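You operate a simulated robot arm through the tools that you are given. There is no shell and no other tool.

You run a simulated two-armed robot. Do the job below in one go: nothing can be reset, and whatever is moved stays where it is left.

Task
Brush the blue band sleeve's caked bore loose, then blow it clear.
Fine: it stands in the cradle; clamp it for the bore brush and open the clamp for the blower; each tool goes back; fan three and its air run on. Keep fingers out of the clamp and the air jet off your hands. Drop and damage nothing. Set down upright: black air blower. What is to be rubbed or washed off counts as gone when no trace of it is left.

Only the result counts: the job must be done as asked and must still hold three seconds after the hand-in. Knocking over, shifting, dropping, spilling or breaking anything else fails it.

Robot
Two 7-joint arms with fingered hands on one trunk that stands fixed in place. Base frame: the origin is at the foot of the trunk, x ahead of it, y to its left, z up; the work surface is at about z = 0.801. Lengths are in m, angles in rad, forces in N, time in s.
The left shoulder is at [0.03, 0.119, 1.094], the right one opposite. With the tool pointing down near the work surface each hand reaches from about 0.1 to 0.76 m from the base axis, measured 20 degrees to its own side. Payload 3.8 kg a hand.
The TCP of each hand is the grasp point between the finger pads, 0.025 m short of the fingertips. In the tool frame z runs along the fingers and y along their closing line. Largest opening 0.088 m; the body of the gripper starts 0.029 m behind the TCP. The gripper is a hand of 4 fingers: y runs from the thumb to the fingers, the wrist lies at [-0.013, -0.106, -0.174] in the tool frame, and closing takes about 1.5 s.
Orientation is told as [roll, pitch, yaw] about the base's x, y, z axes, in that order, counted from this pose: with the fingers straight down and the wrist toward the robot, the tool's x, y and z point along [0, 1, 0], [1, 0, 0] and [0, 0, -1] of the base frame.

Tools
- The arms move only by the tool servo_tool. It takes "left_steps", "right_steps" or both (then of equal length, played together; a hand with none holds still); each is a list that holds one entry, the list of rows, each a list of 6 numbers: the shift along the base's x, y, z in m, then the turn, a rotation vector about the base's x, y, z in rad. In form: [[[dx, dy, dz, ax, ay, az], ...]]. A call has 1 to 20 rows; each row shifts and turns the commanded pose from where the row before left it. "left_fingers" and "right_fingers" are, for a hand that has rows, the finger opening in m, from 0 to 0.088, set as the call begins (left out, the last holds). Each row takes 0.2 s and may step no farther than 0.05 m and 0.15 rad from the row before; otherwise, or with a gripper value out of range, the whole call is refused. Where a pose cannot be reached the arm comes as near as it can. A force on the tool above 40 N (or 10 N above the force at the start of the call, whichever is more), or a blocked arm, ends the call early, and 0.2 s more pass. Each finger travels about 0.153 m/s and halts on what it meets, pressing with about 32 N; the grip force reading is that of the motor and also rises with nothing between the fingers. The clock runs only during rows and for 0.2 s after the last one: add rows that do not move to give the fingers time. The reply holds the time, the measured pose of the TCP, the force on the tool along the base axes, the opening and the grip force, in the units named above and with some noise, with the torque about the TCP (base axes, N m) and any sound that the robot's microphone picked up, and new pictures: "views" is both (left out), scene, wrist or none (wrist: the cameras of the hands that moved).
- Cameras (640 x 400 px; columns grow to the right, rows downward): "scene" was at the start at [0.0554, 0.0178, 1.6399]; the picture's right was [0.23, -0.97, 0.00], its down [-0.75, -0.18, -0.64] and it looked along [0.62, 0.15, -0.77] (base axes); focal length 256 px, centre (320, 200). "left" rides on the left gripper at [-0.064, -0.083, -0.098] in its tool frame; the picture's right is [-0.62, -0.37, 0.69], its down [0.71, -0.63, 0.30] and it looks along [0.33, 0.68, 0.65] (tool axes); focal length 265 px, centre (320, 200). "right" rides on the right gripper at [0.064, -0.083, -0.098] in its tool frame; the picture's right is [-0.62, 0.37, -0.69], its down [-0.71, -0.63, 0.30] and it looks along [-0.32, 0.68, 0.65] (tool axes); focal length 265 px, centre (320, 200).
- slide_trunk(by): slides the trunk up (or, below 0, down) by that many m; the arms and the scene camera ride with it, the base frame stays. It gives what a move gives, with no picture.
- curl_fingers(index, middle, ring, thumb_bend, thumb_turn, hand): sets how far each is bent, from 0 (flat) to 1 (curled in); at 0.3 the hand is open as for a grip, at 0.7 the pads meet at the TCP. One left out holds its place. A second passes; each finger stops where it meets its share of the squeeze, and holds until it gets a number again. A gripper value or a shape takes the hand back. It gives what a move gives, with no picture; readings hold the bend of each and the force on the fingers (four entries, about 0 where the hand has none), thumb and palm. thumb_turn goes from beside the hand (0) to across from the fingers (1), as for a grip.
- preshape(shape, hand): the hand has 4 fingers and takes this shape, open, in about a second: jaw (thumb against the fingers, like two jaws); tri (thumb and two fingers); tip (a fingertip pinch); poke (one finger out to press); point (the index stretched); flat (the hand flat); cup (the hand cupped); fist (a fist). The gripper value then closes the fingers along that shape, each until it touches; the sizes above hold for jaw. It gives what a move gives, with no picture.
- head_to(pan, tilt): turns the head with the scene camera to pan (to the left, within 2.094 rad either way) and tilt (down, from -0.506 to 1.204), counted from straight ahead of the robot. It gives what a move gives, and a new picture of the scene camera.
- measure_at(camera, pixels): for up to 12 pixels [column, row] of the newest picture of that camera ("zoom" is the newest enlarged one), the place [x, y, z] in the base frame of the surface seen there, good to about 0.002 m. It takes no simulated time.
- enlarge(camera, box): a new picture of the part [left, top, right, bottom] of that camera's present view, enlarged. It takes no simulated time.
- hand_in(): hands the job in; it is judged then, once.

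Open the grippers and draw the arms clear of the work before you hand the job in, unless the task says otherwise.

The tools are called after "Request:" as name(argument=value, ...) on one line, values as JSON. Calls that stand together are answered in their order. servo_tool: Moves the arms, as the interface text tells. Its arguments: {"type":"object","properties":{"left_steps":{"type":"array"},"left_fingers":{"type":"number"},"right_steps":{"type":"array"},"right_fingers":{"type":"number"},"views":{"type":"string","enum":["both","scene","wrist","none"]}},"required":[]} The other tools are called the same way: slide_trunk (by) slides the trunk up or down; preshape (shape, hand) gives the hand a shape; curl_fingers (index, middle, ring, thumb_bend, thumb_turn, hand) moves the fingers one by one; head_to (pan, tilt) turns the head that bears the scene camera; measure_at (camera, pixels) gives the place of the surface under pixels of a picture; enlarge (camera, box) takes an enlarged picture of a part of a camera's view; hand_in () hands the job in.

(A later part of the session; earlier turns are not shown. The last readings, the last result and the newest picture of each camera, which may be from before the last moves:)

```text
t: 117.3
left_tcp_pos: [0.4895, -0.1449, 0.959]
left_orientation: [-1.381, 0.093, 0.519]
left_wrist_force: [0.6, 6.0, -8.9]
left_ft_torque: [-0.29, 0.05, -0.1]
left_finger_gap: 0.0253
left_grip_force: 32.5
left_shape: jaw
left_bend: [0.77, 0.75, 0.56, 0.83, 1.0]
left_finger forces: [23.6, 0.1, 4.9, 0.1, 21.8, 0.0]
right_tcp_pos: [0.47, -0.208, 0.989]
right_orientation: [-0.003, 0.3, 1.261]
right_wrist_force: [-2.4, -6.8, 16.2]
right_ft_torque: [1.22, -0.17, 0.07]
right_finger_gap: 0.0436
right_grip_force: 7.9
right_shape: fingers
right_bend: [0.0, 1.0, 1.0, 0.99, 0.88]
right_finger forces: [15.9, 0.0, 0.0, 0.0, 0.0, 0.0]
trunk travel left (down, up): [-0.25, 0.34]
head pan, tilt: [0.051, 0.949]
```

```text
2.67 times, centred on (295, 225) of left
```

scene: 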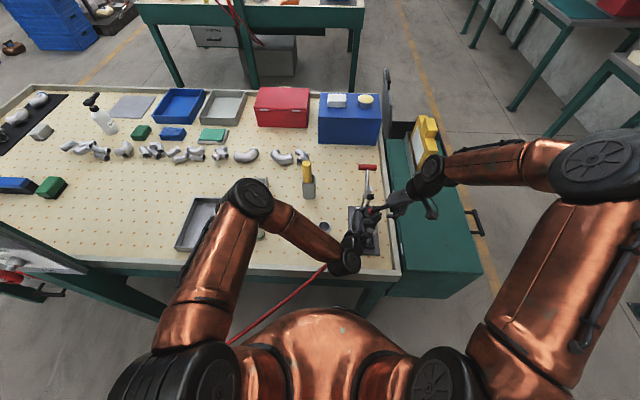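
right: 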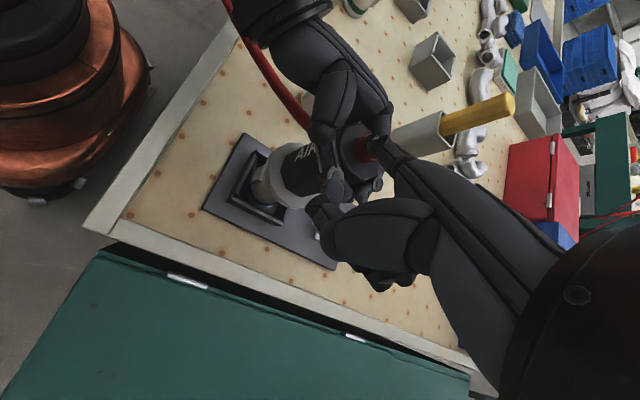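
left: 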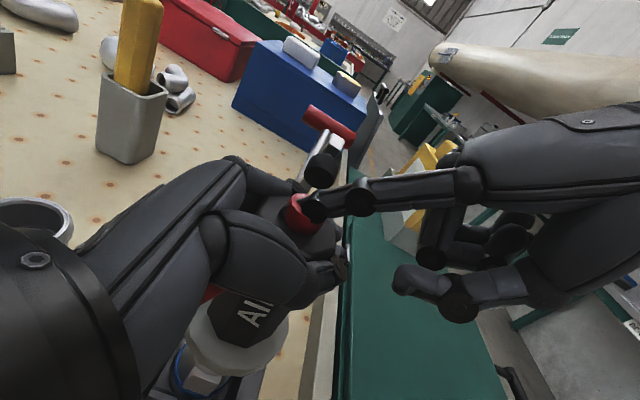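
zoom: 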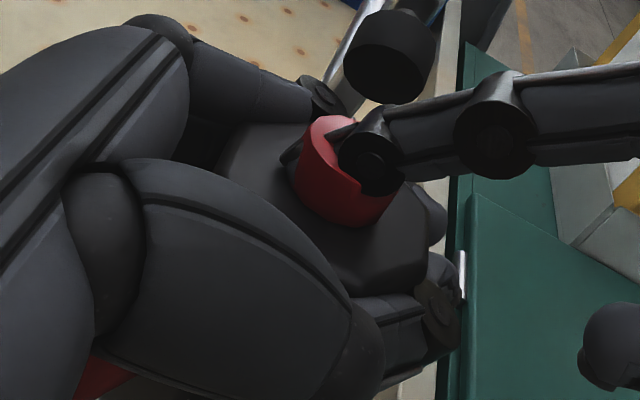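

16 N on top gives no sound. I back the finger off and lift the blower a little to see whether the dust has changed at all.

Request:
servo_tool(right_steps=[[[0, 0, 0.005, 0, 0, 0], [0, 0, 0.01, 0, 0, 0], [0, -0.01, 0.03, 0, 0, 0], [0, -0.02, 0.03, 0, 0, 0], [0, 0, 0, 0, 0, 0], [0, 0, 0, 0, 0, 0], [0, 0, 0, 0, 0, 0]]], left_steps=[[[0, 0, 0, 0, 0, 0], [0, 0, 0, 0, 0, 0], [0, 0, 0, 0, 0, 0], [0, 0, 0.01, 0, 0, 0], [0, 0, 0.02, 0, 0, 0], [0, 0, 0.025, 0, 0, 0], [0, 0, 0, 0, 0, 0]]], views="both")

Request:
enlarge(camera="right", box=[200, 80, 400, 240])

Request:
enlarge(camera="left", box=[140, 160, 380, 400])

```text
t: 118.9
left_tcp_pos: [0.49, -0.144, 1.0149]
left_orientation: [-1.38, 0.092, 0.518]
left_wrist_force: [0.3, 0.1, -2.6]
left_ft_torque: [-0.04, 0.0, 0.02]
left_finger_gap: 0.025
left_grip_force: 32.0
left_shape: jaw
left_bend: [0.77, 0.75, 0.57, 0.83, 1.0]
left_finger forces: [20.7, 0.1, 3.9, 0.1, 25.6, 0.0]
right_tcp_pos: [0.4703, -0.237, 1.0621]
right_orientation: [-0.003, 0.301, 1.261]
right_wrist_force: [0.6, -0.1, -0.5]
right_ft_torque: [0.0, -0.01, -0.01]
right_finger_gap: 0.0405
right_grip_force: 0.2
right_shape: fingers
right_bend: [0.0, 1.0, 1.0, 0.99, 0.88]
right_finger forces: [0.0, 0.0, 0.0, 0.1, 0.0, 0.0]
trunk travel left (down, up): [-0.25, 0.34]
head pan, tilt: [0.051, 0.949]
```

scene: 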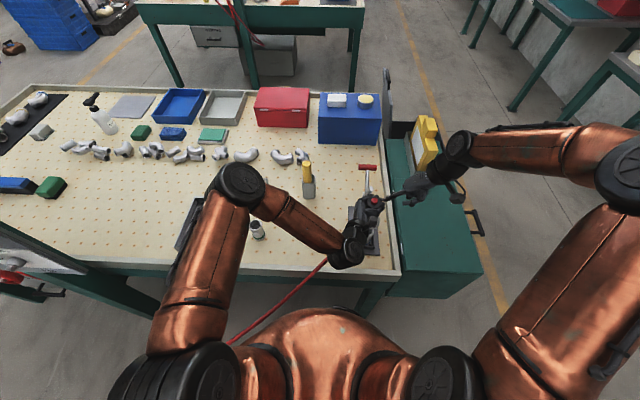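
right: 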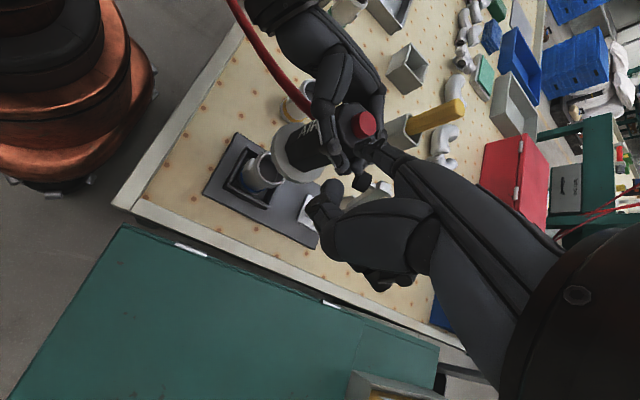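
left: 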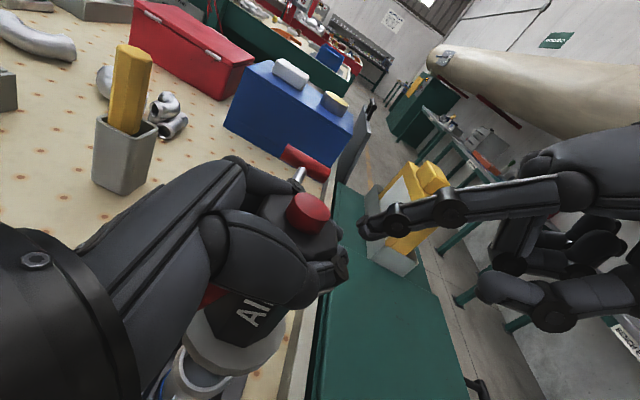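

```text
2.50 times, centred on (300, 160) of right
```

zoom: 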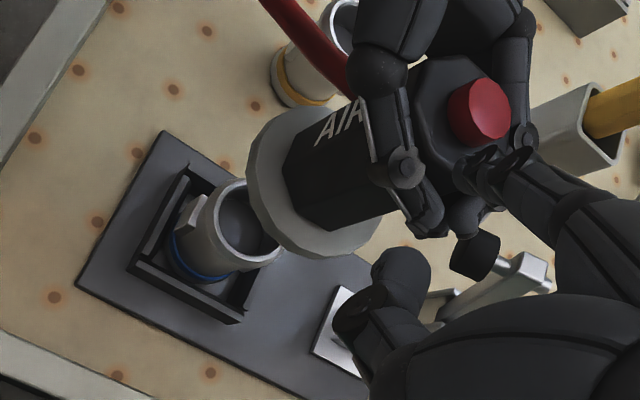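

```text
1.67 times, centred on (260, 280) of left
```

zoom: 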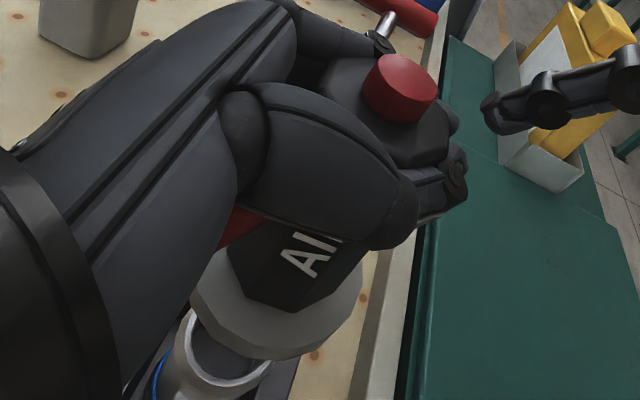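

The bore now looks clean — grey inside, no tan dust. I zoom in to verify.

Request:
enlarge(camera="right", box=[235, 140, 295, 200])

Request:
enlarge(camera="left", box=[150, 330, 250, 400])

```text
6.67 times, centred on (265, 170) of right
```

zoom: 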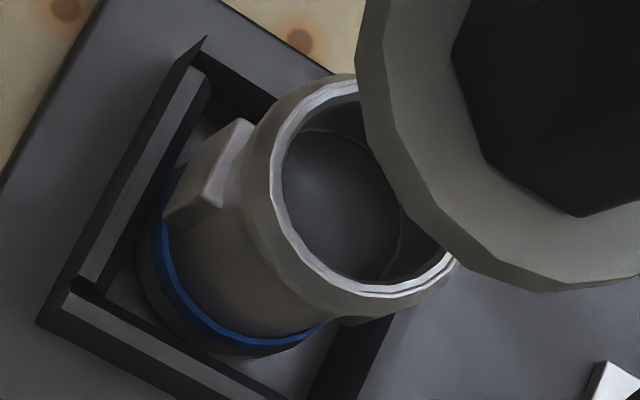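

```text
5.71 times, centred on (200, 365) of left
```

zoom: 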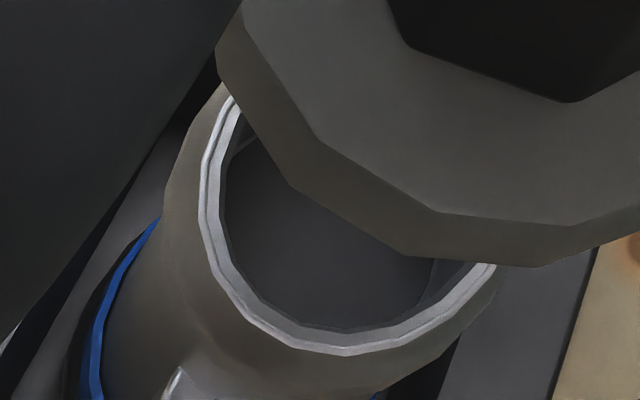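

The bore is clear. I withdraw the right hand up and to the right and carry the blower back by the same route at a safe height.

Request:
servo_tool(right_steps=[[[0, -0.03, 0.03, 0, 0, 0], [0, -0.03, 0.03, 0, 0, 0], [0, -0.03, 0.03, 0, 0, 0], [0, -0.03, 0.03, 0, 0, 0], [0, -0.02, 0.02, 0, 0, 0], [0, 0, 0, 0, 0, 0], [0, 0, 0, 0, 0, 0], [0, 0, 0, 0, 0, 0], [0, 0, 0, 0, 0, 0], [0, 0, 0, 0, 0, 0], [0, 0, 0, 0, 0, 0], [0, 0, 0, 0, 0, 0]]], left_steps=[[[-0.01, 0, 0.025, 0, 0, 0], [-0.01, 0, 0.025, 0, 0, 0], [-0.004, 0.02, 0.003, 0, 0, 0], [-0.003, 0.0375, 0, 0, 0, 0], [-0.003, 0.0375, 0, 0, 0, 0], [-0.002, 0.0375, 0, 0, 0, 0], [0, 0.0375, 0, 0, 0, 0], [0, 0.0375, 0, 0, 0, 0], [0, 0.0375, 0, 0, 0, 0], [0, 0.0375, 0, 0, 0, 0], [0, 0.03, 0, 0, 0, 0], [0, 0, 0, 0, 0, 0]]], views="both")

Request:
enlarge(camera="scene", box=[200, 170, 320, 280])

Request:
enlarge(camera="scene", box=[330, 150, 410, 260])

```text
t: 121.5
left_tcp_pos: [0.457, 0.1668, 1.0671]
left_orientation: [-1.379, 0.093, 0.516]
left_wrist_force: [-0.3, 0.9, -2.7]
left_ft_torque: [-0.05, -0.01, 0.01]
left_finger_gap: 0.0249
left_grip_force: 32.1
left_shape: jaw
left_bend: [0.77, 0.75, 0.58, 0.83, 1.0]
left_finger forces: [20.2, 0.0, 3.9, 0.0, 24.5, 0.0]
right_tcp_pos: [0.471, -0.3774, 1.2045]
right_orientation: [-0.004, 0.299, 1.259]
right_wrist_force: [-0.2, 0.3, 1.0]
right_ft_torque: [0.02, -0.03, 0.01]
right_finger_gap: 0.0405
right_grip_force: 0.1
right_shape: fingers
right_bend: [0.0, 1.0, 1.0, 0.99, 0.88]
right_finger forces: [0.0, 0.0, 0.1, 0.0, 0.1, 0.1]
trunk travel left (down, up): [-0.25, 0.34]
head pan, tilt: [0.051, 0.949]
```

scene: 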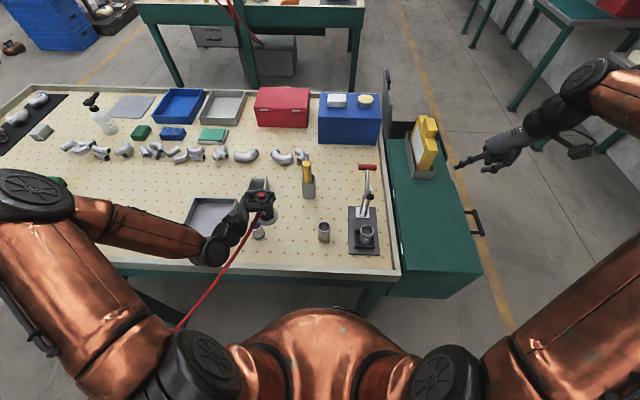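
right: 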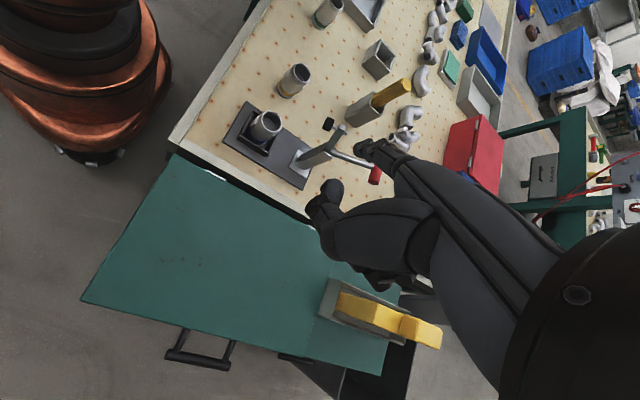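
left: 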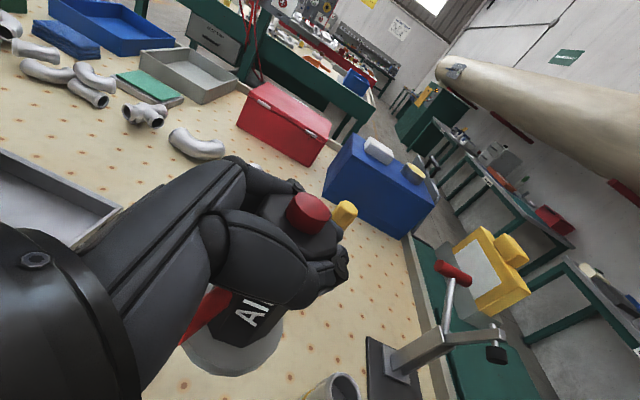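

```text
3.64 times, centred on (260, 225) of scene
```

zoom: 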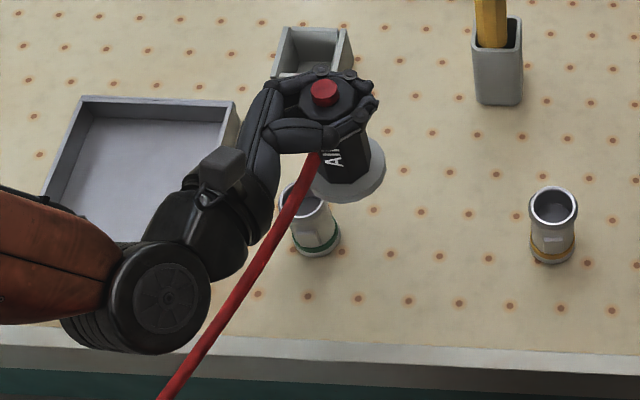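

```text
3.64 times, centred on (370, 205) of scene
```

zoom: 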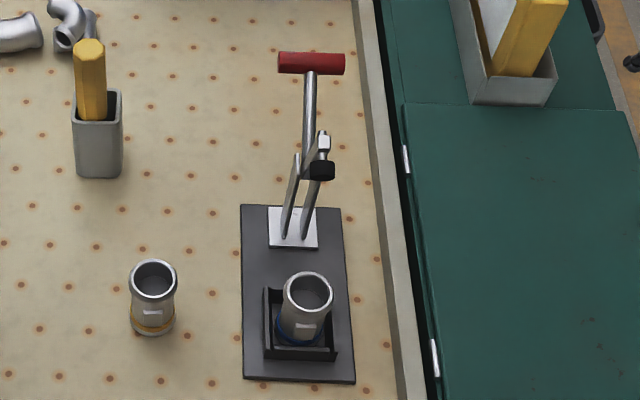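

The sleeve's bore is empty. I zoom tightly on the bore for any leftover trace, and measure the blower's axis for setting it back.

Request:
enlarge(camera="scene", box=[350, 215, 385, 250])

Request:
enlarge(camera="right", box=[235, 95, 295, 155])

Request:
enlarge(camera="scene", box=[240, 175, 300, 235])

Request:
measure_at(camera="zoom", pixels=[[300, 105], [285, 110], [325, 108], [305, 125], [360, 275], [405, 235], [310, 295], [270, 265], [275, 130], [370, 140], [320, 85], [390, 255]])

```text
11.43 times, centred on (368, 232) of scene
```

zoom: 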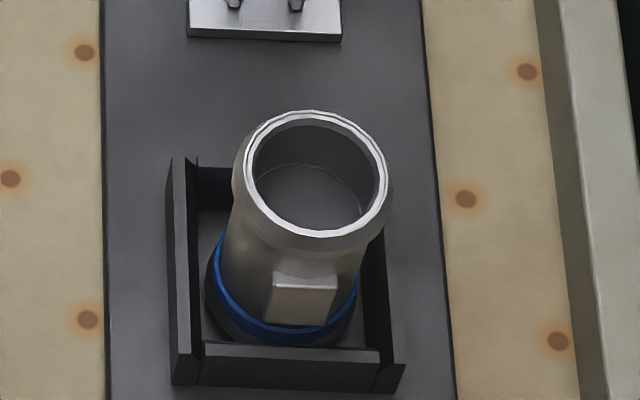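

```text
6.67 times, centred on (265, 125) of right
```

zoom: 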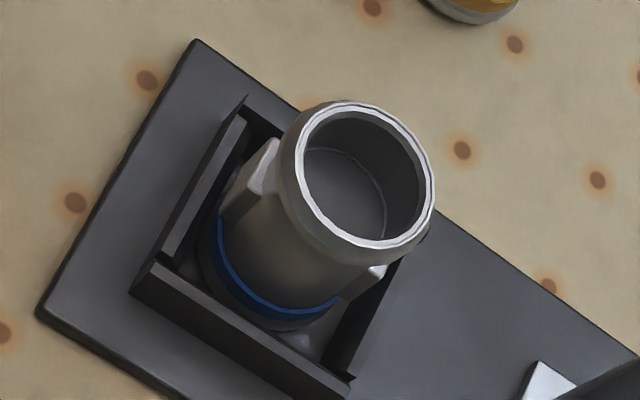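

```text
6.67 times, centred on (270, 205) of scene
```

zoom: 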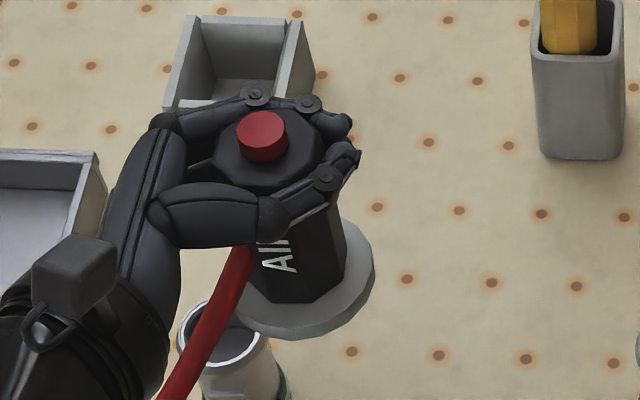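

```text
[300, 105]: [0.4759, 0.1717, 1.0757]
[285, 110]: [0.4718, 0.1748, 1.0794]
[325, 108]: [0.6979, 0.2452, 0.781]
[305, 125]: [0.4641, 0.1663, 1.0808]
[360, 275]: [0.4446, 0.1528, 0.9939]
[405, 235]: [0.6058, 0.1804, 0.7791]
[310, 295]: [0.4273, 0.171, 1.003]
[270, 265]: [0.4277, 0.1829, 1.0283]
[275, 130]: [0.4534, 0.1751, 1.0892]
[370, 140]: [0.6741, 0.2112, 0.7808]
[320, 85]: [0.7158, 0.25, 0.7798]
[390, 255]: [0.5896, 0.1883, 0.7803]
```

The bore is spotless in both views. I measure the blower's button top and collar rim to find its axis.

Request:
measure_at(camera="zoom", pixels=[[260, 125], [245, 128], [275, 122], [260, 115], [262, 138], [370, 268], [360, 295], [330, 320], [300, 328], [265, 325], [235, 300], [355, 230]])

Request:
measure_at(camera="left", pixels=[[307, 205], [300, 200], [315, 212], [280, 355], [275, 335], [225, 370], [200, 360], [260, 365], [278, 225], [335, 235]])

```text
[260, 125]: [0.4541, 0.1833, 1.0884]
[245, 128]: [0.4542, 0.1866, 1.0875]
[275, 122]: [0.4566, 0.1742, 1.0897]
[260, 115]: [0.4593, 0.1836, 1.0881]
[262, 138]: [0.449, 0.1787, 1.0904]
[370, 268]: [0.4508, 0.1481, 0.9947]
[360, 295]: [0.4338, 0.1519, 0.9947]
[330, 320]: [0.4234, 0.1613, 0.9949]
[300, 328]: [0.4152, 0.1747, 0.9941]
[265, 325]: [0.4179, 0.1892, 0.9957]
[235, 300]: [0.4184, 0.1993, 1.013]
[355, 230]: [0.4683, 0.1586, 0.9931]
```

```text
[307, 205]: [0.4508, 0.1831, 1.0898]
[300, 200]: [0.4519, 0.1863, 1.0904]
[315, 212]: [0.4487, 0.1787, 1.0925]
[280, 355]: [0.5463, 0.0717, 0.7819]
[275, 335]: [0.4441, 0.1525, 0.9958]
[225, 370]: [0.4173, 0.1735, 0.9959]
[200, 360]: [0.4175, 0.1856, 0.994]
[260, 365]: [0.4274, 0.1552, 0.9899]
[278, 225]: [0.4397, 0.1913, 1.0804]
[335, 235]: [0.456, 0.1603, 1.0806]
```

The blower leans ~4° forward. I correct that tilt while carrying it back above the holder.

Request:
servo_tool(left_steps=[[[0.0338, 0.0155, -0.0024, 0.003, -0.0106, 0], [0.0338, 0.0155, -0.0024, 0.003, -0.0106, 0], [0.0338, 0.0155, -0.0024, 0.003, -0.0106, 0], [0.0338, 0.0155, -0.0024, 0.003, -0.0106, 0], [0.0338, 0.0155, -0.0024, 0.003, -0.0106, 0], [0.0338, 0.0155, -0.0024, 0.003, -0.0106, 0], [0.0338, 0.0155, -0.0024, 0.003, -0.0106, 0], [0, 0, 0, 0, 0, 0]]], views="both")

Request:
enlarge(camera="scene", box=[220, 120, 300, 210])

```text
t: 123.3
left_tcp_pos: [0.6936, 0.2743, 1.0471]
left_orientation: [-1.4, 0.018, 0.516]
left_wrist_force: [-0.5, 0.1, -2.5]
left_ft_torque: [-0.02, -0.02, 0.01]
left_finger_gap: 0.0247
left_grip_force: 31.7
left_shape: jaw
left_bend: [0.77, 0.75, 0.59, 0.83, 1.0]
left_finger forces: [20.2, 0.1, 3.7, 0.0, 24.6, 0.0]
right_tcp_pos: [0.4708, -0.3769, 1.2034]
right_orientation: [-0.002, 0.299, 1.262]
right_wrist_force: [0.1, 0.4, 0.2]
right_ft_torque: [-0.05, -0.01, 0.0]
right_finger_gap: 0.0405
right_grip_force: 0.1
right_shape: fingers
right_bend: [0.0, 1.0, 1.0, 0.99, 0.88]
right_finger forces: [0.0, 0.0, 0.0, 0.0, 0.0, 0.0]
trunk travel left (down, up): [-0.25, 0.34]
head pan, tilt: [0.051, 0.949]
```

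scene: 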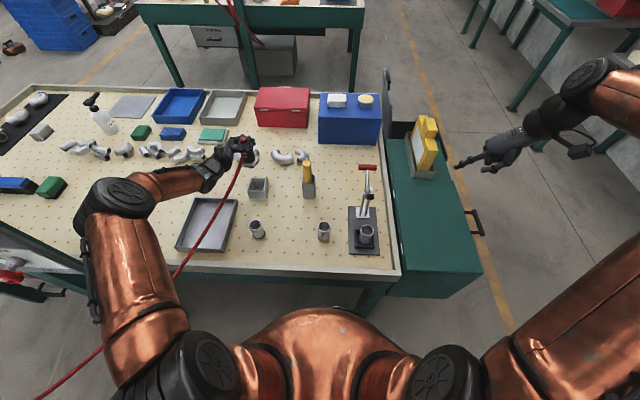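
left: 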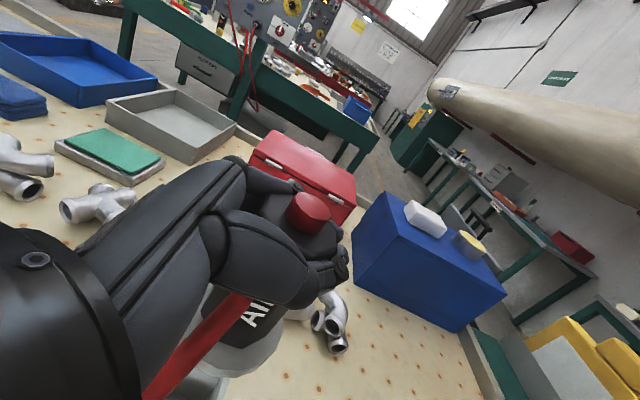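

```text
4.44 times, centred on (260, 165) of scene
```

zoom: 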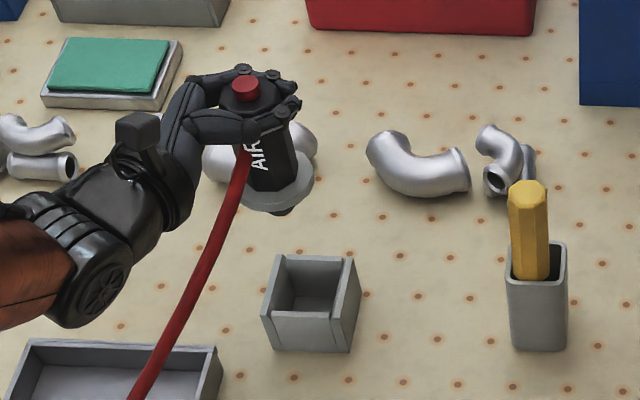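

I measure the collar rim, button, and the holder walls for the final alignment.

Request:
enlarge(camera="scene", box=[230, 125, 290, 185])

Request:
measure_at(camera="zoom", pixels=[[235, 110], [225, 115], [248, 108], [236, 120], [335, 250], [325, 280], [300, 300], [270, 310], [245, 305], [335, 225], [315, 235], [225, 290]])

Request:
measure_at(camera="scene", pixels=[[250, 186], [267, 178], [252, 179], [265, 190], [262, 178], [249, 190], [268, 185], [259, 191]])

```text
6.67 times, centred on (260, 155) of scene
```

zoom: 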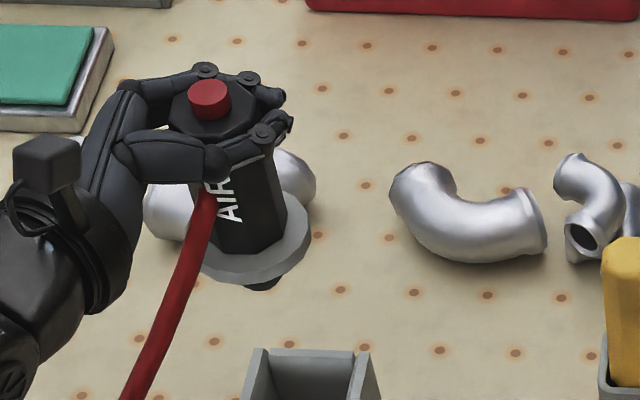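

```text
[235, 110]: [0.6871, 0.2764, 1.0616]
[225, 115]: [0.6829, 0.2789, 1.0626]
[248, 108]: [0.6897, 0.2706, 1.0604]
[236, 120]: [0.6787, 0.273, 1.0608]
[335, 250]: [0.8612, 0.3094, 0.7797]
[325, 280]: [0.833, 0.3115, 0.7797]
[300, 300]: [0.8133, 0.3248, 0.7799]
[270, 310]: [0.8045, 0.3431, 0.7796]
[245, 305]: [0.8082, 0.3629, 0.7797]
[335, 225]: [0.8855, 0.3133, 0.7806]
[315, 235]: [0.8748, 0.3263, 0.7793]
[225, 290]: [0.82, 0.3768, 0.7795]
```

```text
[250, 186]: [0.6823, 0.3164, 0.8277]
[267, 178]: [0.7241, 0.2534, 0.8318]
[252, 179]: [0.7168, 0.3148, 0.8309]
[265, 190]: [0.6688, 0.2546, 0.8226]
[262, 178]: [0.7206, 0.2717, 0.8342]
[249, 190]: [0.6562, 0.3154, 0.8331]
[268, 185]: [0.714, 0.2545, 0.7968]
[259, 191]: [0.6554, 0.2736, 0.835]
```

Request:
measure_at(camera="zoom", pixels=[[210, 92], [197, 95], [224, 92], [210, 102], [307, 235], [302, 252], [285, 268], [262, 276], [235, 278], [212, 270], [300, 215], [212, 85]])

```text
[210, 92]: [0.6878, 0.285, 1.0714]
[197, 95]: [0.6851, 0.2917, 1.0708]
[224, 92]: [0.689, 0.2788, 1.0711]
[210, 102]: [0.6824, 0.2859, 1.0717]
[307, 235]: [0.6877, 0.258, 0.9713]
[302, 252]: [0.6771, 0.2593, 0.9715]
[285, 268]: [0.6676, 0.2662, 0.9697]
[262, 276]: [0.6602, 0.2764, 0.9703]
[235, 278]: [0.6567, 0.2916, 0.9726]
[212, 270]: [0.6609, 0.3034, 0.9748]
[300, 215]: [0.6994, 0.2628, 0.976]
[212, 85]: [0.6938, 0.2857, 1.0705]
```

The collar centre (0.6875,0.289) is right above the holder centre (0.689,0.2895) and the blower is upright. I lower it most of the way.

Request:
servo_tool(left_steps=[[[0.001, 0.0005, -0.02, 0, 0, 0], [0, 0, -0.025, 0, 0, 0], [0, 0, -0.025, 0, 0, 0], [0, 0, -0.02, 0, 0, 0], [0, 0, -0.015, 0, 0, 0], [0, 0, -0.01, 0, 0, 0], [0, 0, 0, 0, 0, 0]]], views="both")

Request:
enlarge(camera="scene", box=[230, 150, 290, 210])

```text
t: 124.9
left_tcp_pos: [0.6958, 0.2781, 0.9376]
left_orientation: [-1.4, 0.018, 0.516]
left_wrist_force: [0.4, 0.3, -2.2]
left_ft_torque: [-0.02, 0.01, -0.01]
left_finger_gap: 0.0249
left_grip_force: 31.3
left_shape: jaw
left_bend: [0.77, 0.75, 0.59, 0.83, 1.0]
left_finger forces: [20.1, 0.0, 3.8, 0.0, 24.3, 0.0]
right_tcp_pos: [0.4708, -0.3776, 1.2048]
right_orientation: [-0.003, 0.299, 1.259]
right_wrist_force: [0.1, 0.2, -0.3]
right_ft_torque: [-0.02, 0.02, -0.01]
right_finger_gap: 0.0405
right_grip_force: 0.1
right_shape: fingers
right_bend: [0.0, 1.0, 1.0, 0.99, 0.88]
right_finger forces: [0.0, 0.0, 0.0, 0.1, 0.1, 0.1]
trunk travel left (down, up): [-0.25, 0.34]
head pan, tilt: [0.051, 0.949]
```

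scene: 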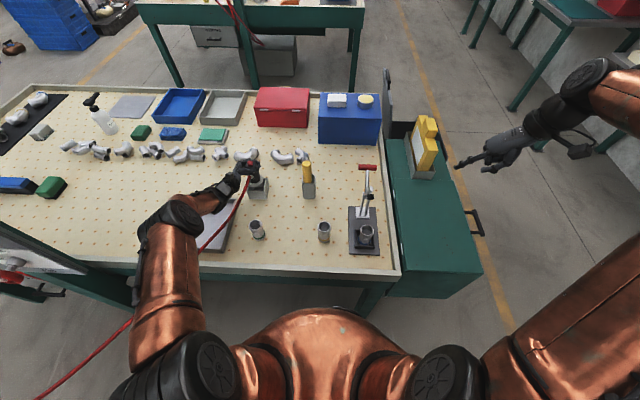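
left: 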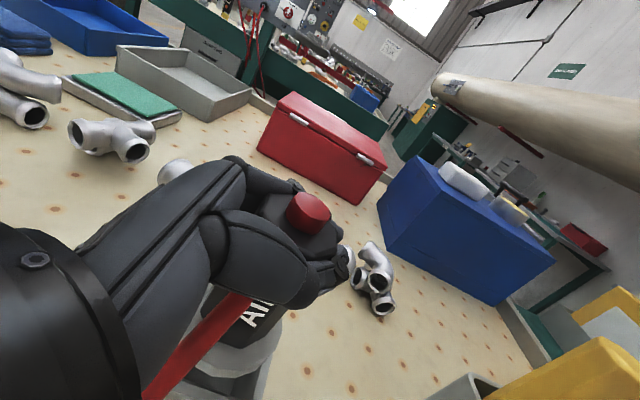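

```text
6.67 times, centred on (260, 180) of scene
```

zoom: 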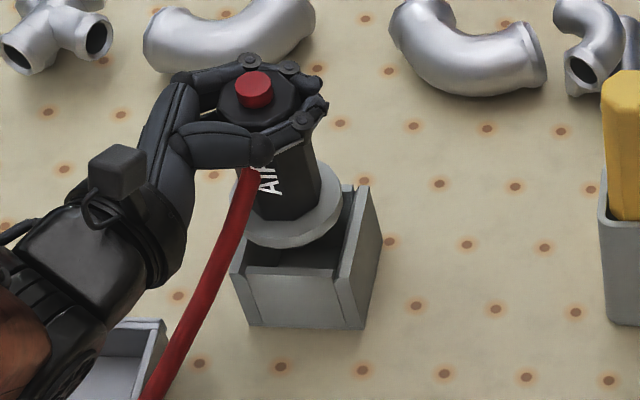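

The collar is about 3 mm too far in +y now; I correct and lower slowly to contact.

Request:
servo_tool(left_steps=[[[-0.001, -0.003, -0.003, 0, 0, 0], [0, 0, -0.004, 0, 0, 0], [0, 0, -0.003, 0, 0, 0], [0, 0, -0.003, 0, 0, 0], [0, 0, 0, 0, 0, 0]]], views="scene")

Request:
enlarge(camera="scene", box=[230, 150, 290, 210])

Request:
measure_at(camera="zoom", pixels=[[255, 92], [242, 95], [268, 92], [255, 102], [342, 205], [335, 225], [315, 240], [290, 247], [262, 243], [242, 232], [330, 190]])

```text
t: 126.1
left_tcp_pos: [0.6942, 0.2724, 0.9229]
left_orientation: [-1.399, 0.017, 0.516]
left_wrist_force: [0.2, 0.1, -1.6]
left_ft_torque: [-0.04, 0.02, 0.0]
left_finger_gap: 0.0248
left_grip_force: 32.1
left_shape: jaw
left_bend: [0.77, 0.75, 0.59, 0.83, 1.0]
left_finger forces: [20.1, 0.0, 3.7, 0.1, 24.5, 0.1]
right_tcp_pos: [0.4708, -0.3777, 1.2035]
right_orientation: [-0.001, 0.3, 1.26]
right_wrist_force: [-0.4, -0.4, -0.6]
right_ft_torque: [0.03, 0.01, -0.01]
right_finger_gap: 0.0404
right_grip_force: 0.1
right_shape: fingers
right_bend: [0.0, 1.0, 1.0, 0.99, 0.88]
right_finger forces: [0.0, 0.0, 0.0, 0.1, 0.2, 0.0]
trunk travel left (down, up): [-0.25, 0.34]
head pan, tilt: [0.051, 0.949]
```

scene: 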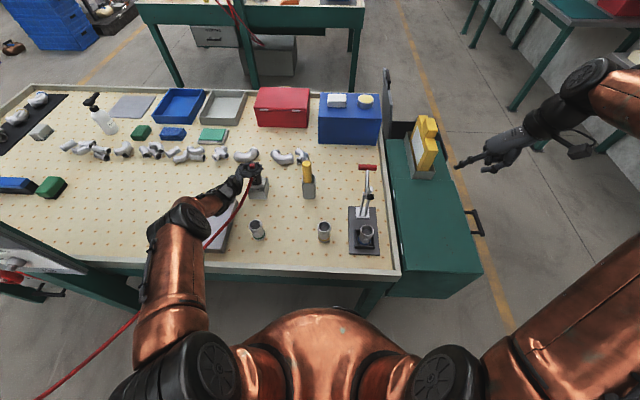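

```text
6.67 times, centred on (260, 180) of scene
```

zoom: 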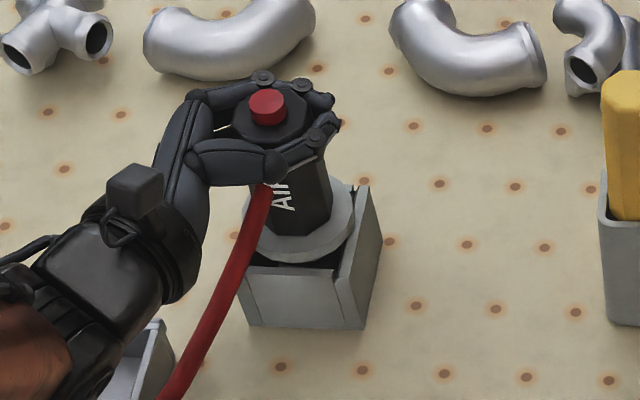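

```text
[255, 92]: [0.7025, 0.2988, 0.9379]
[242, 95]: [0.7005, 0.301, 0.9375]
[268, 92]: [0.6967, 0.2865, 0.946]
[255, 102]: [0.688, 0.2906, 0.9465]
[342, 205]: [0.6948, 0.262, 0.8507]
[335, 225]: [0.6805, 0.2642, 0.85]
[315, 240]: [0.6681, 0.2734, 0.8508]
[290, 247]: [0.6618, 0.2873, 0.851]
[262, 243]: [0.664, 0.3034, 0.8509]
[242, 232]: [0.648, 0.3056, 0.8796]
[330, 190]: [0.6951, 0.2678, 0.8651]
```

The collar is 3 mm off in x and y; I shift (-3,-3.5 mm) and lower until contact.

Request:
servo_tool(left_steps=[[[-0.003, -0.0035, 0, 0, 0, 0], [0, 0, -0.002, 0, 0, 0], [0, 0, -0.002, 0, 0, 0], [0, 0, -0.001, 0, 0, 0], [0, 0, 0, 0, 0, 0]]], views="none")

```text
t: 127.3
left_tcp_pos: [0.6911, 0.2698, 0.9186]
left_orientation: [-1.4, 0.016, 0.516]
left_wrist_force: [-0.7, 0.3, -1.0]
left_ft_torque: [0.0, -0.04, 0.01]
left_finger_gap: 0.0245
left_grip_force: 32.2
left_shape: jaw
left_bend: [0.77, 0.75, 0.59, 0.83, 1.0]
left_finger forces: [20.1, 0.1, 3.5, 0.1, 24.2, 0.1]
right_tcp_pos: [0.4712, -0.378, 1.2039]
right_orientation: [-0.002, 0.301, 1.261]
right_wrist_force: [-0.9, -0.8, 0.9]
right_ft_torque: [0.02, -0.01, 0.0]
right_finger_gap: 0.0404
right_grip_force: 0.0
right_shape: fingers
right_bend: [0.0, 1.0, 1.0, 0.99, 0.88]
right_finger forces: [0.0, 0.0, 0.0, 0.0, 0.1, 0.0]
trunk travel left (down, up): [-0.25, 0.34]
head pan, tilt: [0.051, 0.949]
```

Contact seems to be starting (vertical load -2.5 → -1.0). I lower 2–3 mm more.

Request:
servo_tool(left_steps=[[[0, 0, -0.0015, 0, 0, 0], [0, 0, -0.0015, 0, 0, 0], [0, 0, 0, 0, 0, 0]]], views="both")

Request:
enlarge(camera="scene", box=[230, 150, 290, 210])

Request:
measure_at(camera="zoom", pixels=[[268, 105], [258, 108], [280, 105], [268, 115], [345, 215], [337, 235], [317, 250], [292, 255], [264, 252], [335, 200]])

```text
t: 128.1
left_tcp_pos: [0.6909, 0.2691, 0.9166]
left_orientation: [-1.404, 0.015, 0.516]
left_wrist_force: [1.0, 1.9, 4.4]
left_ft_torque: [0.07, -0.05, -0.01]
left_finger_gap: 0.0251
left_grip_force: 32.5
left_shape: jaw
left_bend: [0.77, 0.75, 0.59, 0.83, 1.0]
left_finger forces: [21.8, 0.0, 3.4, 0.0, 23.8, 0.0]
right_tcp_pos: [0.4702, -0.3788, 1.2046]
right_orientation: [-0.002, 0.3, 1.26]
right_wrist_force: [-0.6, -0.1, -0.5]
right_ft_torque: [0.02, 0.03, 0.02]
right_finger_gap: 0.0405
right_grip_force: 0.0
right_shape: fingers
right_bend: [0.0, 1.0, 1.0, 0.99, 0.88]
right_finger forces: [0.1, 0.1, 0.1, 0.0, 0.0, 0.0]
trunk travel left (down, up): [-0.25, 0.34]
head pan, tilt: [0.051, 0.949]
```

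scene: 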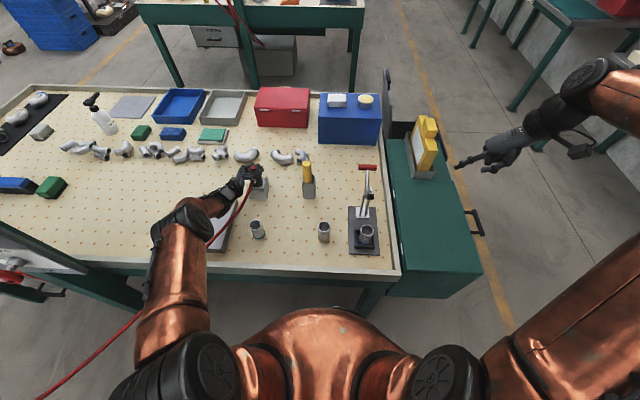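
left: 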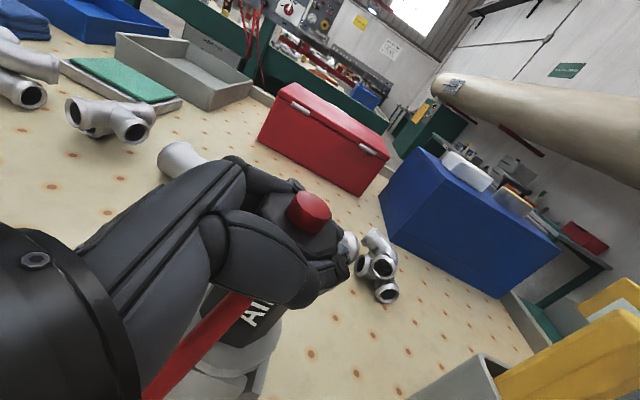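

```text
6.67 times, centred on (260, 180) of scene
```

zoom: 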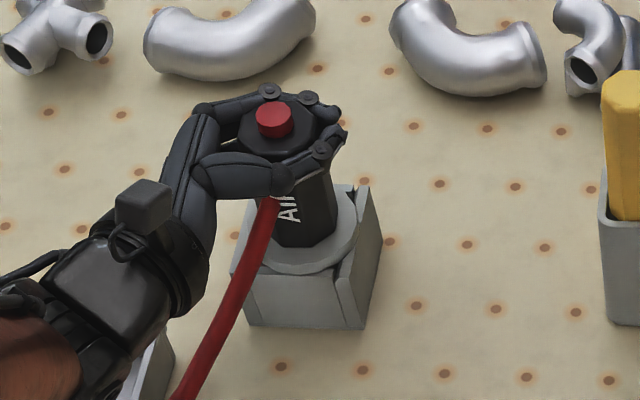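

```text
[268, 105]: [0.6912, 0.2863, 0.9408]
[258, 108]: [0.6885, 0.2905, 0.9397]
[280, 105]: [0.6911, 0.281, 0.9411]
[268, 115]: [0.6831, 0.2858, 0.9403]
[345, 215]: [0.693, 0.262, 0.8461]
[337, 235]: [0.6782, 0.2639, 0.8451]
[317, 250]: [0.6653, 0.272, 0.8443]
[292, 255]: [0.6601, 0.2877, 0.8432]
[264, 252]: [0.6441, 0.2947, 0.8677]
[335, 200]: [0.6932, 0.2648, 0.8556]
```

The collar top is at 0.845, the original seat height, but ~3.5 mm off in +y. I lift 4 mm, shift -3.5 mm in y and set it down again to be centred.

Request:
servo_tool(left_steps=[[[0, 0, 0.003, 0, 0, 0], [0, 0, 0.003, 0, 0, 0], [-0.0005, -0.0035, 0, 0, 0, 0], [0, 0, 0, 0, 0, 0], [0, 0, -0.003, 0, 0, 0], [0, 0, -0.002, 0, 0, 0], [0, 0, 0, 0, 0, 0]]], views="scene")

Request:
enlarge(camera="scene", box=[230, 150, 290, 210])

Request:
measure_at(camera="zoom", pixels=[[275, 118], [263, 120], [287, 118], [275, 128], [348, 215], [341, 235], [321, 252], [296, 258], [275, 257], [350, 225]])

```text
t: 129.7
left_tcp_pos: [0.6912, 0.2668, 0.9172]
left_orientation: [-1.401, 0.016, 0.517]
left_wrist_force: [0.2, 1.1, 3.2]
left_ft_torque: [0.11, -0.05, -0.04]
left_finger_gap: 0.0249
left_grip_force: 32.2
left_shape: jaw
left_bend: [0.77, 0.75, 0.6, 0.83, 1.0]
left_finger forces: [21.7, 0.0, 2.7, 0.1, 23.5, 0.0]
right_tcp_pos: [0.4705, -0.3782, 1.2046]
right_orientation: [-0.001, 0.299, 1.26]
right_wrist_force: [-0.8, 0.1, 0.6]
right_ft_torque: [-0.01, -0.03, 0.0]
right_finger_gap: 0.0401
right_grip_force: 0.1
right_shape: fingers
right_bend: [0.0, 1.0, 1.0, 0.99, 0.88]
right_finger forces: [0.1, 0.1, 0.0, 0.0, 0.0, 0.0]
trunk travel left (down, up): [-0.25, 0.34]
head pan, tilt: [0.051, 0.949]
```

scene: 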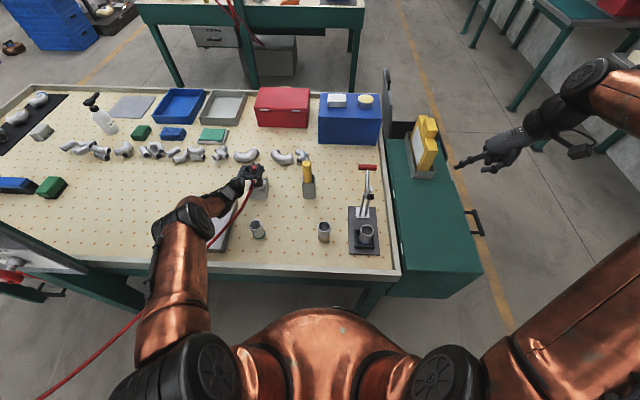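

```text
6.67 times, centred on (260, 180) of scene
```

zoom: 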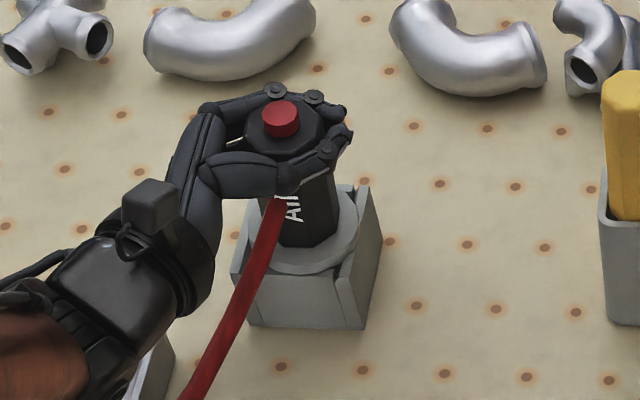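

```text
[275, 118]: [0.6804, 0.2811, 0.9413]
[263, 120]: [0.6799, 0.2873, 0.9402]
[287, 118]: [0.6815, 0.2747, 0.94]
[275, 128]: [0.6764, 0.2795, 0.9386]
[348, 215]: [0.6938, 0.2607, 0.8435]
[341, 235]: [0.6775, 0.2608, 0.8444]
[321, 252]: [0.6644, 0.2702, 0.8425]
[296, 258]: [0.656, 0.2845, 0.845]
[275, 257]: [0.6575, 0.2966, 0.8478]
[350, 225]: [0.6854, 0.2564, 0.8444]
```

Now centred, but the blower's top leans ~4.5° toward -y. I lift slightly, rotate it upright with a compensating shift, and set it down again.

Request:
servo_tool(left_steps=[[[0, 0, 0.003, 0, 0, 0], [0, 0, 0.003, 0, 0, 0], [0.0005, 0.003, 0.001, -0.04, 0, 0], [0.0005, 0.003, 0.001, -0.039, 0, 0], [0, 0, 0, 0, 0, 0], [0, 0, -0.003, 0, 0, 0], [0, 0, -0.002, 0, 0, 0], [0, 0, 0, 0, 0, 0]]], views="both")

Request:
enlarge(camera="scene", box=[230, 150, 290, 210])

Request:
measure_at(camera="zoom", pixels=[[272, 105], [262, 108], [283, 105], [272, 116], [348, 210], [341, 230], [321, 247], [296, 252], [275, 250], [350, 220], [278, 98]])

```text
t: 131.5
left_tcp_pos: [0.6913, 0.2718, 0.9187]
left_orientation: [-1.47, 0.055, 0.514]
left_wrist_force: [-0.1, 0.4, 0.3]
left_ft_torque: [0.05, -0.06, -0.01]
left_finger_gap: 0.0246
left_grip_force: 32.2
left_shape: jaw
left_bend: [0.77, 0.75, 0.6, 0.83, 1.0]
left_finger forces: [21.0, 0.0, 3.5, 0.1, 24.2, 0.1]
right_tcp_pos: [0.4717, -0.3777, 1.2036]
right_orientation: [-0.003, 0.301, 1.261]
right_wrist_force: [-0.4, 0.6, -0.5]
right_ft_torque: [0.01, -0.01, 0.0]
right_finger_gap: 0.0404
right_grip_force: 0.0
right_shape: fingers
right_bend: [0.0, 1.0, 1.0, 0.99, 0.88]
right_finger forces: [0.0, 0.1, 0.0, 0.1, 0.1, 0.0]
trunk travel left (down, up): [-0.25, 0.34]
head pan, tilt: [0.051, 0.949]
```

scene: 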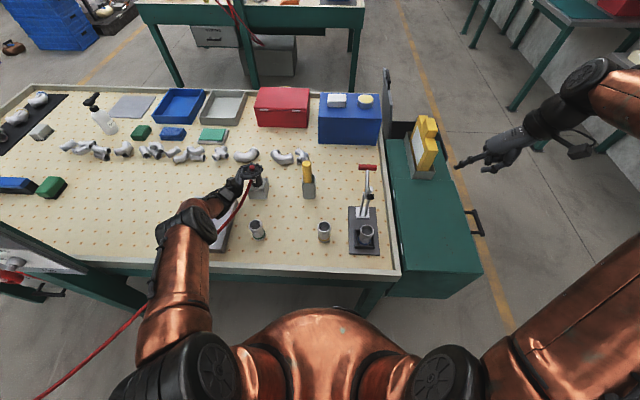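
left: 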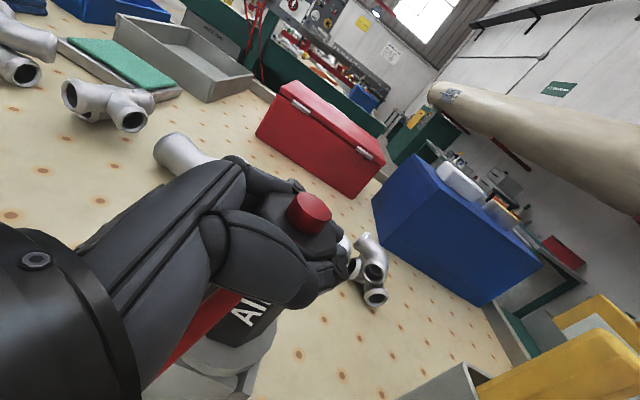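

```text
6.67 times, centred on (260, 180) of scene
```

zoom: 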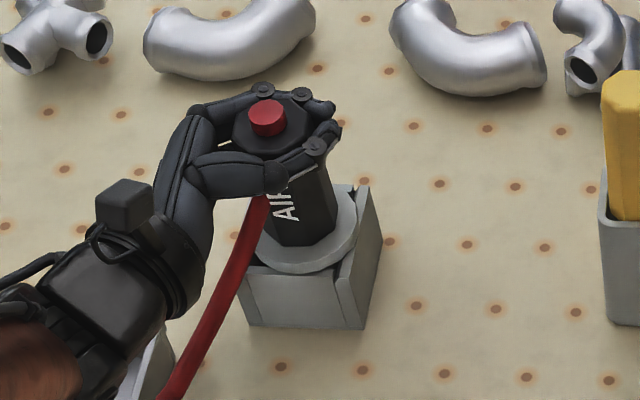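

```text
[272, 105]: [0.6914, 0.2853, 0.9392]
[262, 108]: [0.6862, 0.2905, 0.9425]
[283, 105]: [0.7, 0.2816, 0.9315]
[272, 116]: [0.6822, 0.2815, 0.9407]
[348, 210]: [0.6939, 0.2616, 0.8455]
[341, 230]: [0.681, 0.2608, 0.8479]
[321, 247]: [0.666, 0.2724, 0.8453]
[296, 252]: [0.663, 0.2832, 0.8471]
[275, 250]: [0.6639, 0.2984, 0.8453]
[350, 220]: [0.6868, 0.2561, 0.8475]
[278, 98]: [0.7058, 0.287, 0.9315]
```

The blower is upright and seated (collar z≈0.846, centred (0.6905,0.289), residual load ~3 N). I open the left hand gently in two stages.

Request:
servo_tool(left_steps=[[[0, 0, 0, 0, 0, 0], [0, 0, 0, 0, 0, 0], [0, 0, 0, 0, 0, 0]]], left_fingers=0.045, views="none")

Request:
servo_tool(left_steps=[[[0, 0, 0, 0, 0, 0], [0, 0, 0, 0, 0, 0], [0, 0, 0, 0, 0, 0], [0, 0, 0, 0, 0, 0]]], left_fingers=0.088, views="both")

Request:
enlarge(camera="scene", box=[230, 150, 290, 210])

Request:
enlarge(camera="left", box=[160, 150, 400, 400])

```text
t: 132.3
left_tcp_pos: [0.6898, 0.2713, 0.919]
left_orientation: [-1.469, 0.057, 0.514]
left_wrist_force: [-0.4, -0.5, 0.5]
left_ft_torque: [-0.01, -0.01, -0.03]
left_finger_gap: 0.0446
left_grip_force: 0.0
left_shape: jaw
left_bend: [0.74, 0.44, 0.41, 0.69, 1.0]
left_finger forces: [0.0, 0.0, 0.0, 0.0, 0.1, 0.1]
right_tcp_pos: [0.47, -0.3782, 1.2037]
right_orientation: [-0.002, 0.299, 1.261]
right_wrist_force: [0.2, -0.2, 0.2]
right_ft_torque: [0.03, 0.01, 0.0]
right_finger_gap: 0.0402
right_grip_force: 0.1
right_shape: fingers
right_bend: [0.0, 1.0, 1.0, 0.99, 0.88]
right_finger forces: [0.0, 0.0, 0.0, 0.0, 0.1, 0.0]
trunk travel left (down, up): [-0.25, 0.34]
head pan, tilt: [0.051, 0.949]
```

```text
t: 133.3
left_tcp_pos: [0.69, 0.2723, 0.9202]
left_orientation: [-1.47, 0.056, 0.513]
left_wrist_force: [1.3, -0.2, -0.1]
left_ft_torque: [0.0, 0.03, -0.02]
left_finger_gap: 0.0879
left_grip_force: 0.1
left_shape: jaw
left_bend: [0.3, 0.3, 0.3, 0.3, 0.98]
left_finger forces: [0.0, 0.1, 0.0, 0.1, 0.0, 0.0]
right_tcp_pos: [0.4703, -0.3779, 1.2043]
right_orientation: [-0.001, 0.298, 1.262]
right_wrist_force: [0.0, -0.6, -0.1]
right_ft_torque: [0.01, -0.01, 0.01]
right_finger_gap: 0.0409
right_grip_force: 0.2
right_shape: fingers
right_bend: [0.0, 1.0, 1.0, 0.99, 0.88]
right_finger forces: [0.0, 0.0, 0.0, 0.0, 0.1, 0.1]
trunk travel left (down, up): [-0.25, 0.34]
head pan, tilt: [0.051, 0.949]
```

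scene: 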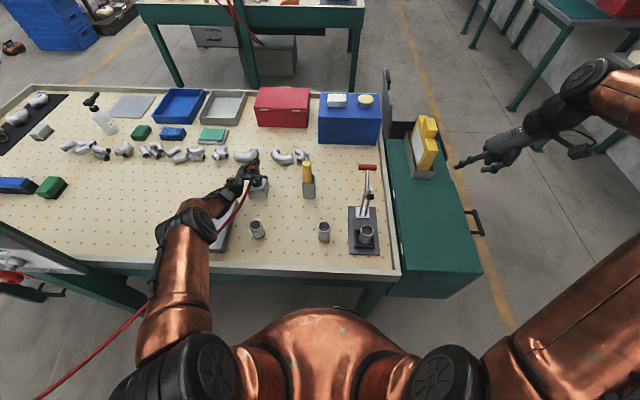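
left: 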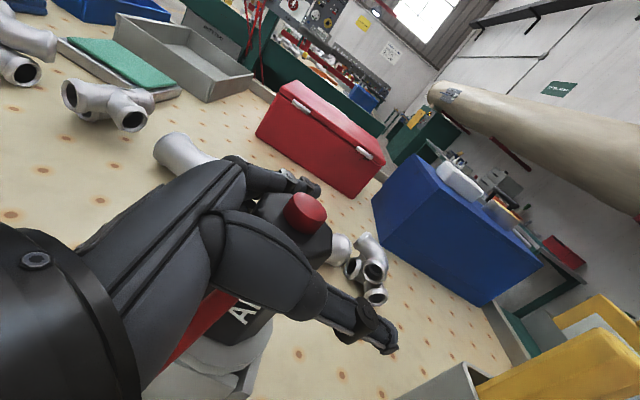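

```text
6.67 times, centred on (260, 180) of scene
```

zoom: 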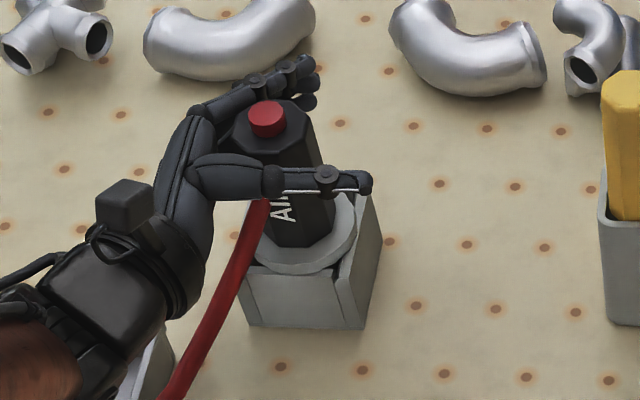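

```text
1.60 times, centred on (280, 275) of left
```

zoom: 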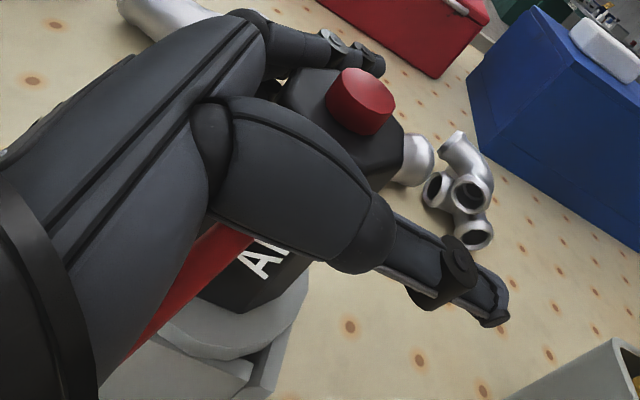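

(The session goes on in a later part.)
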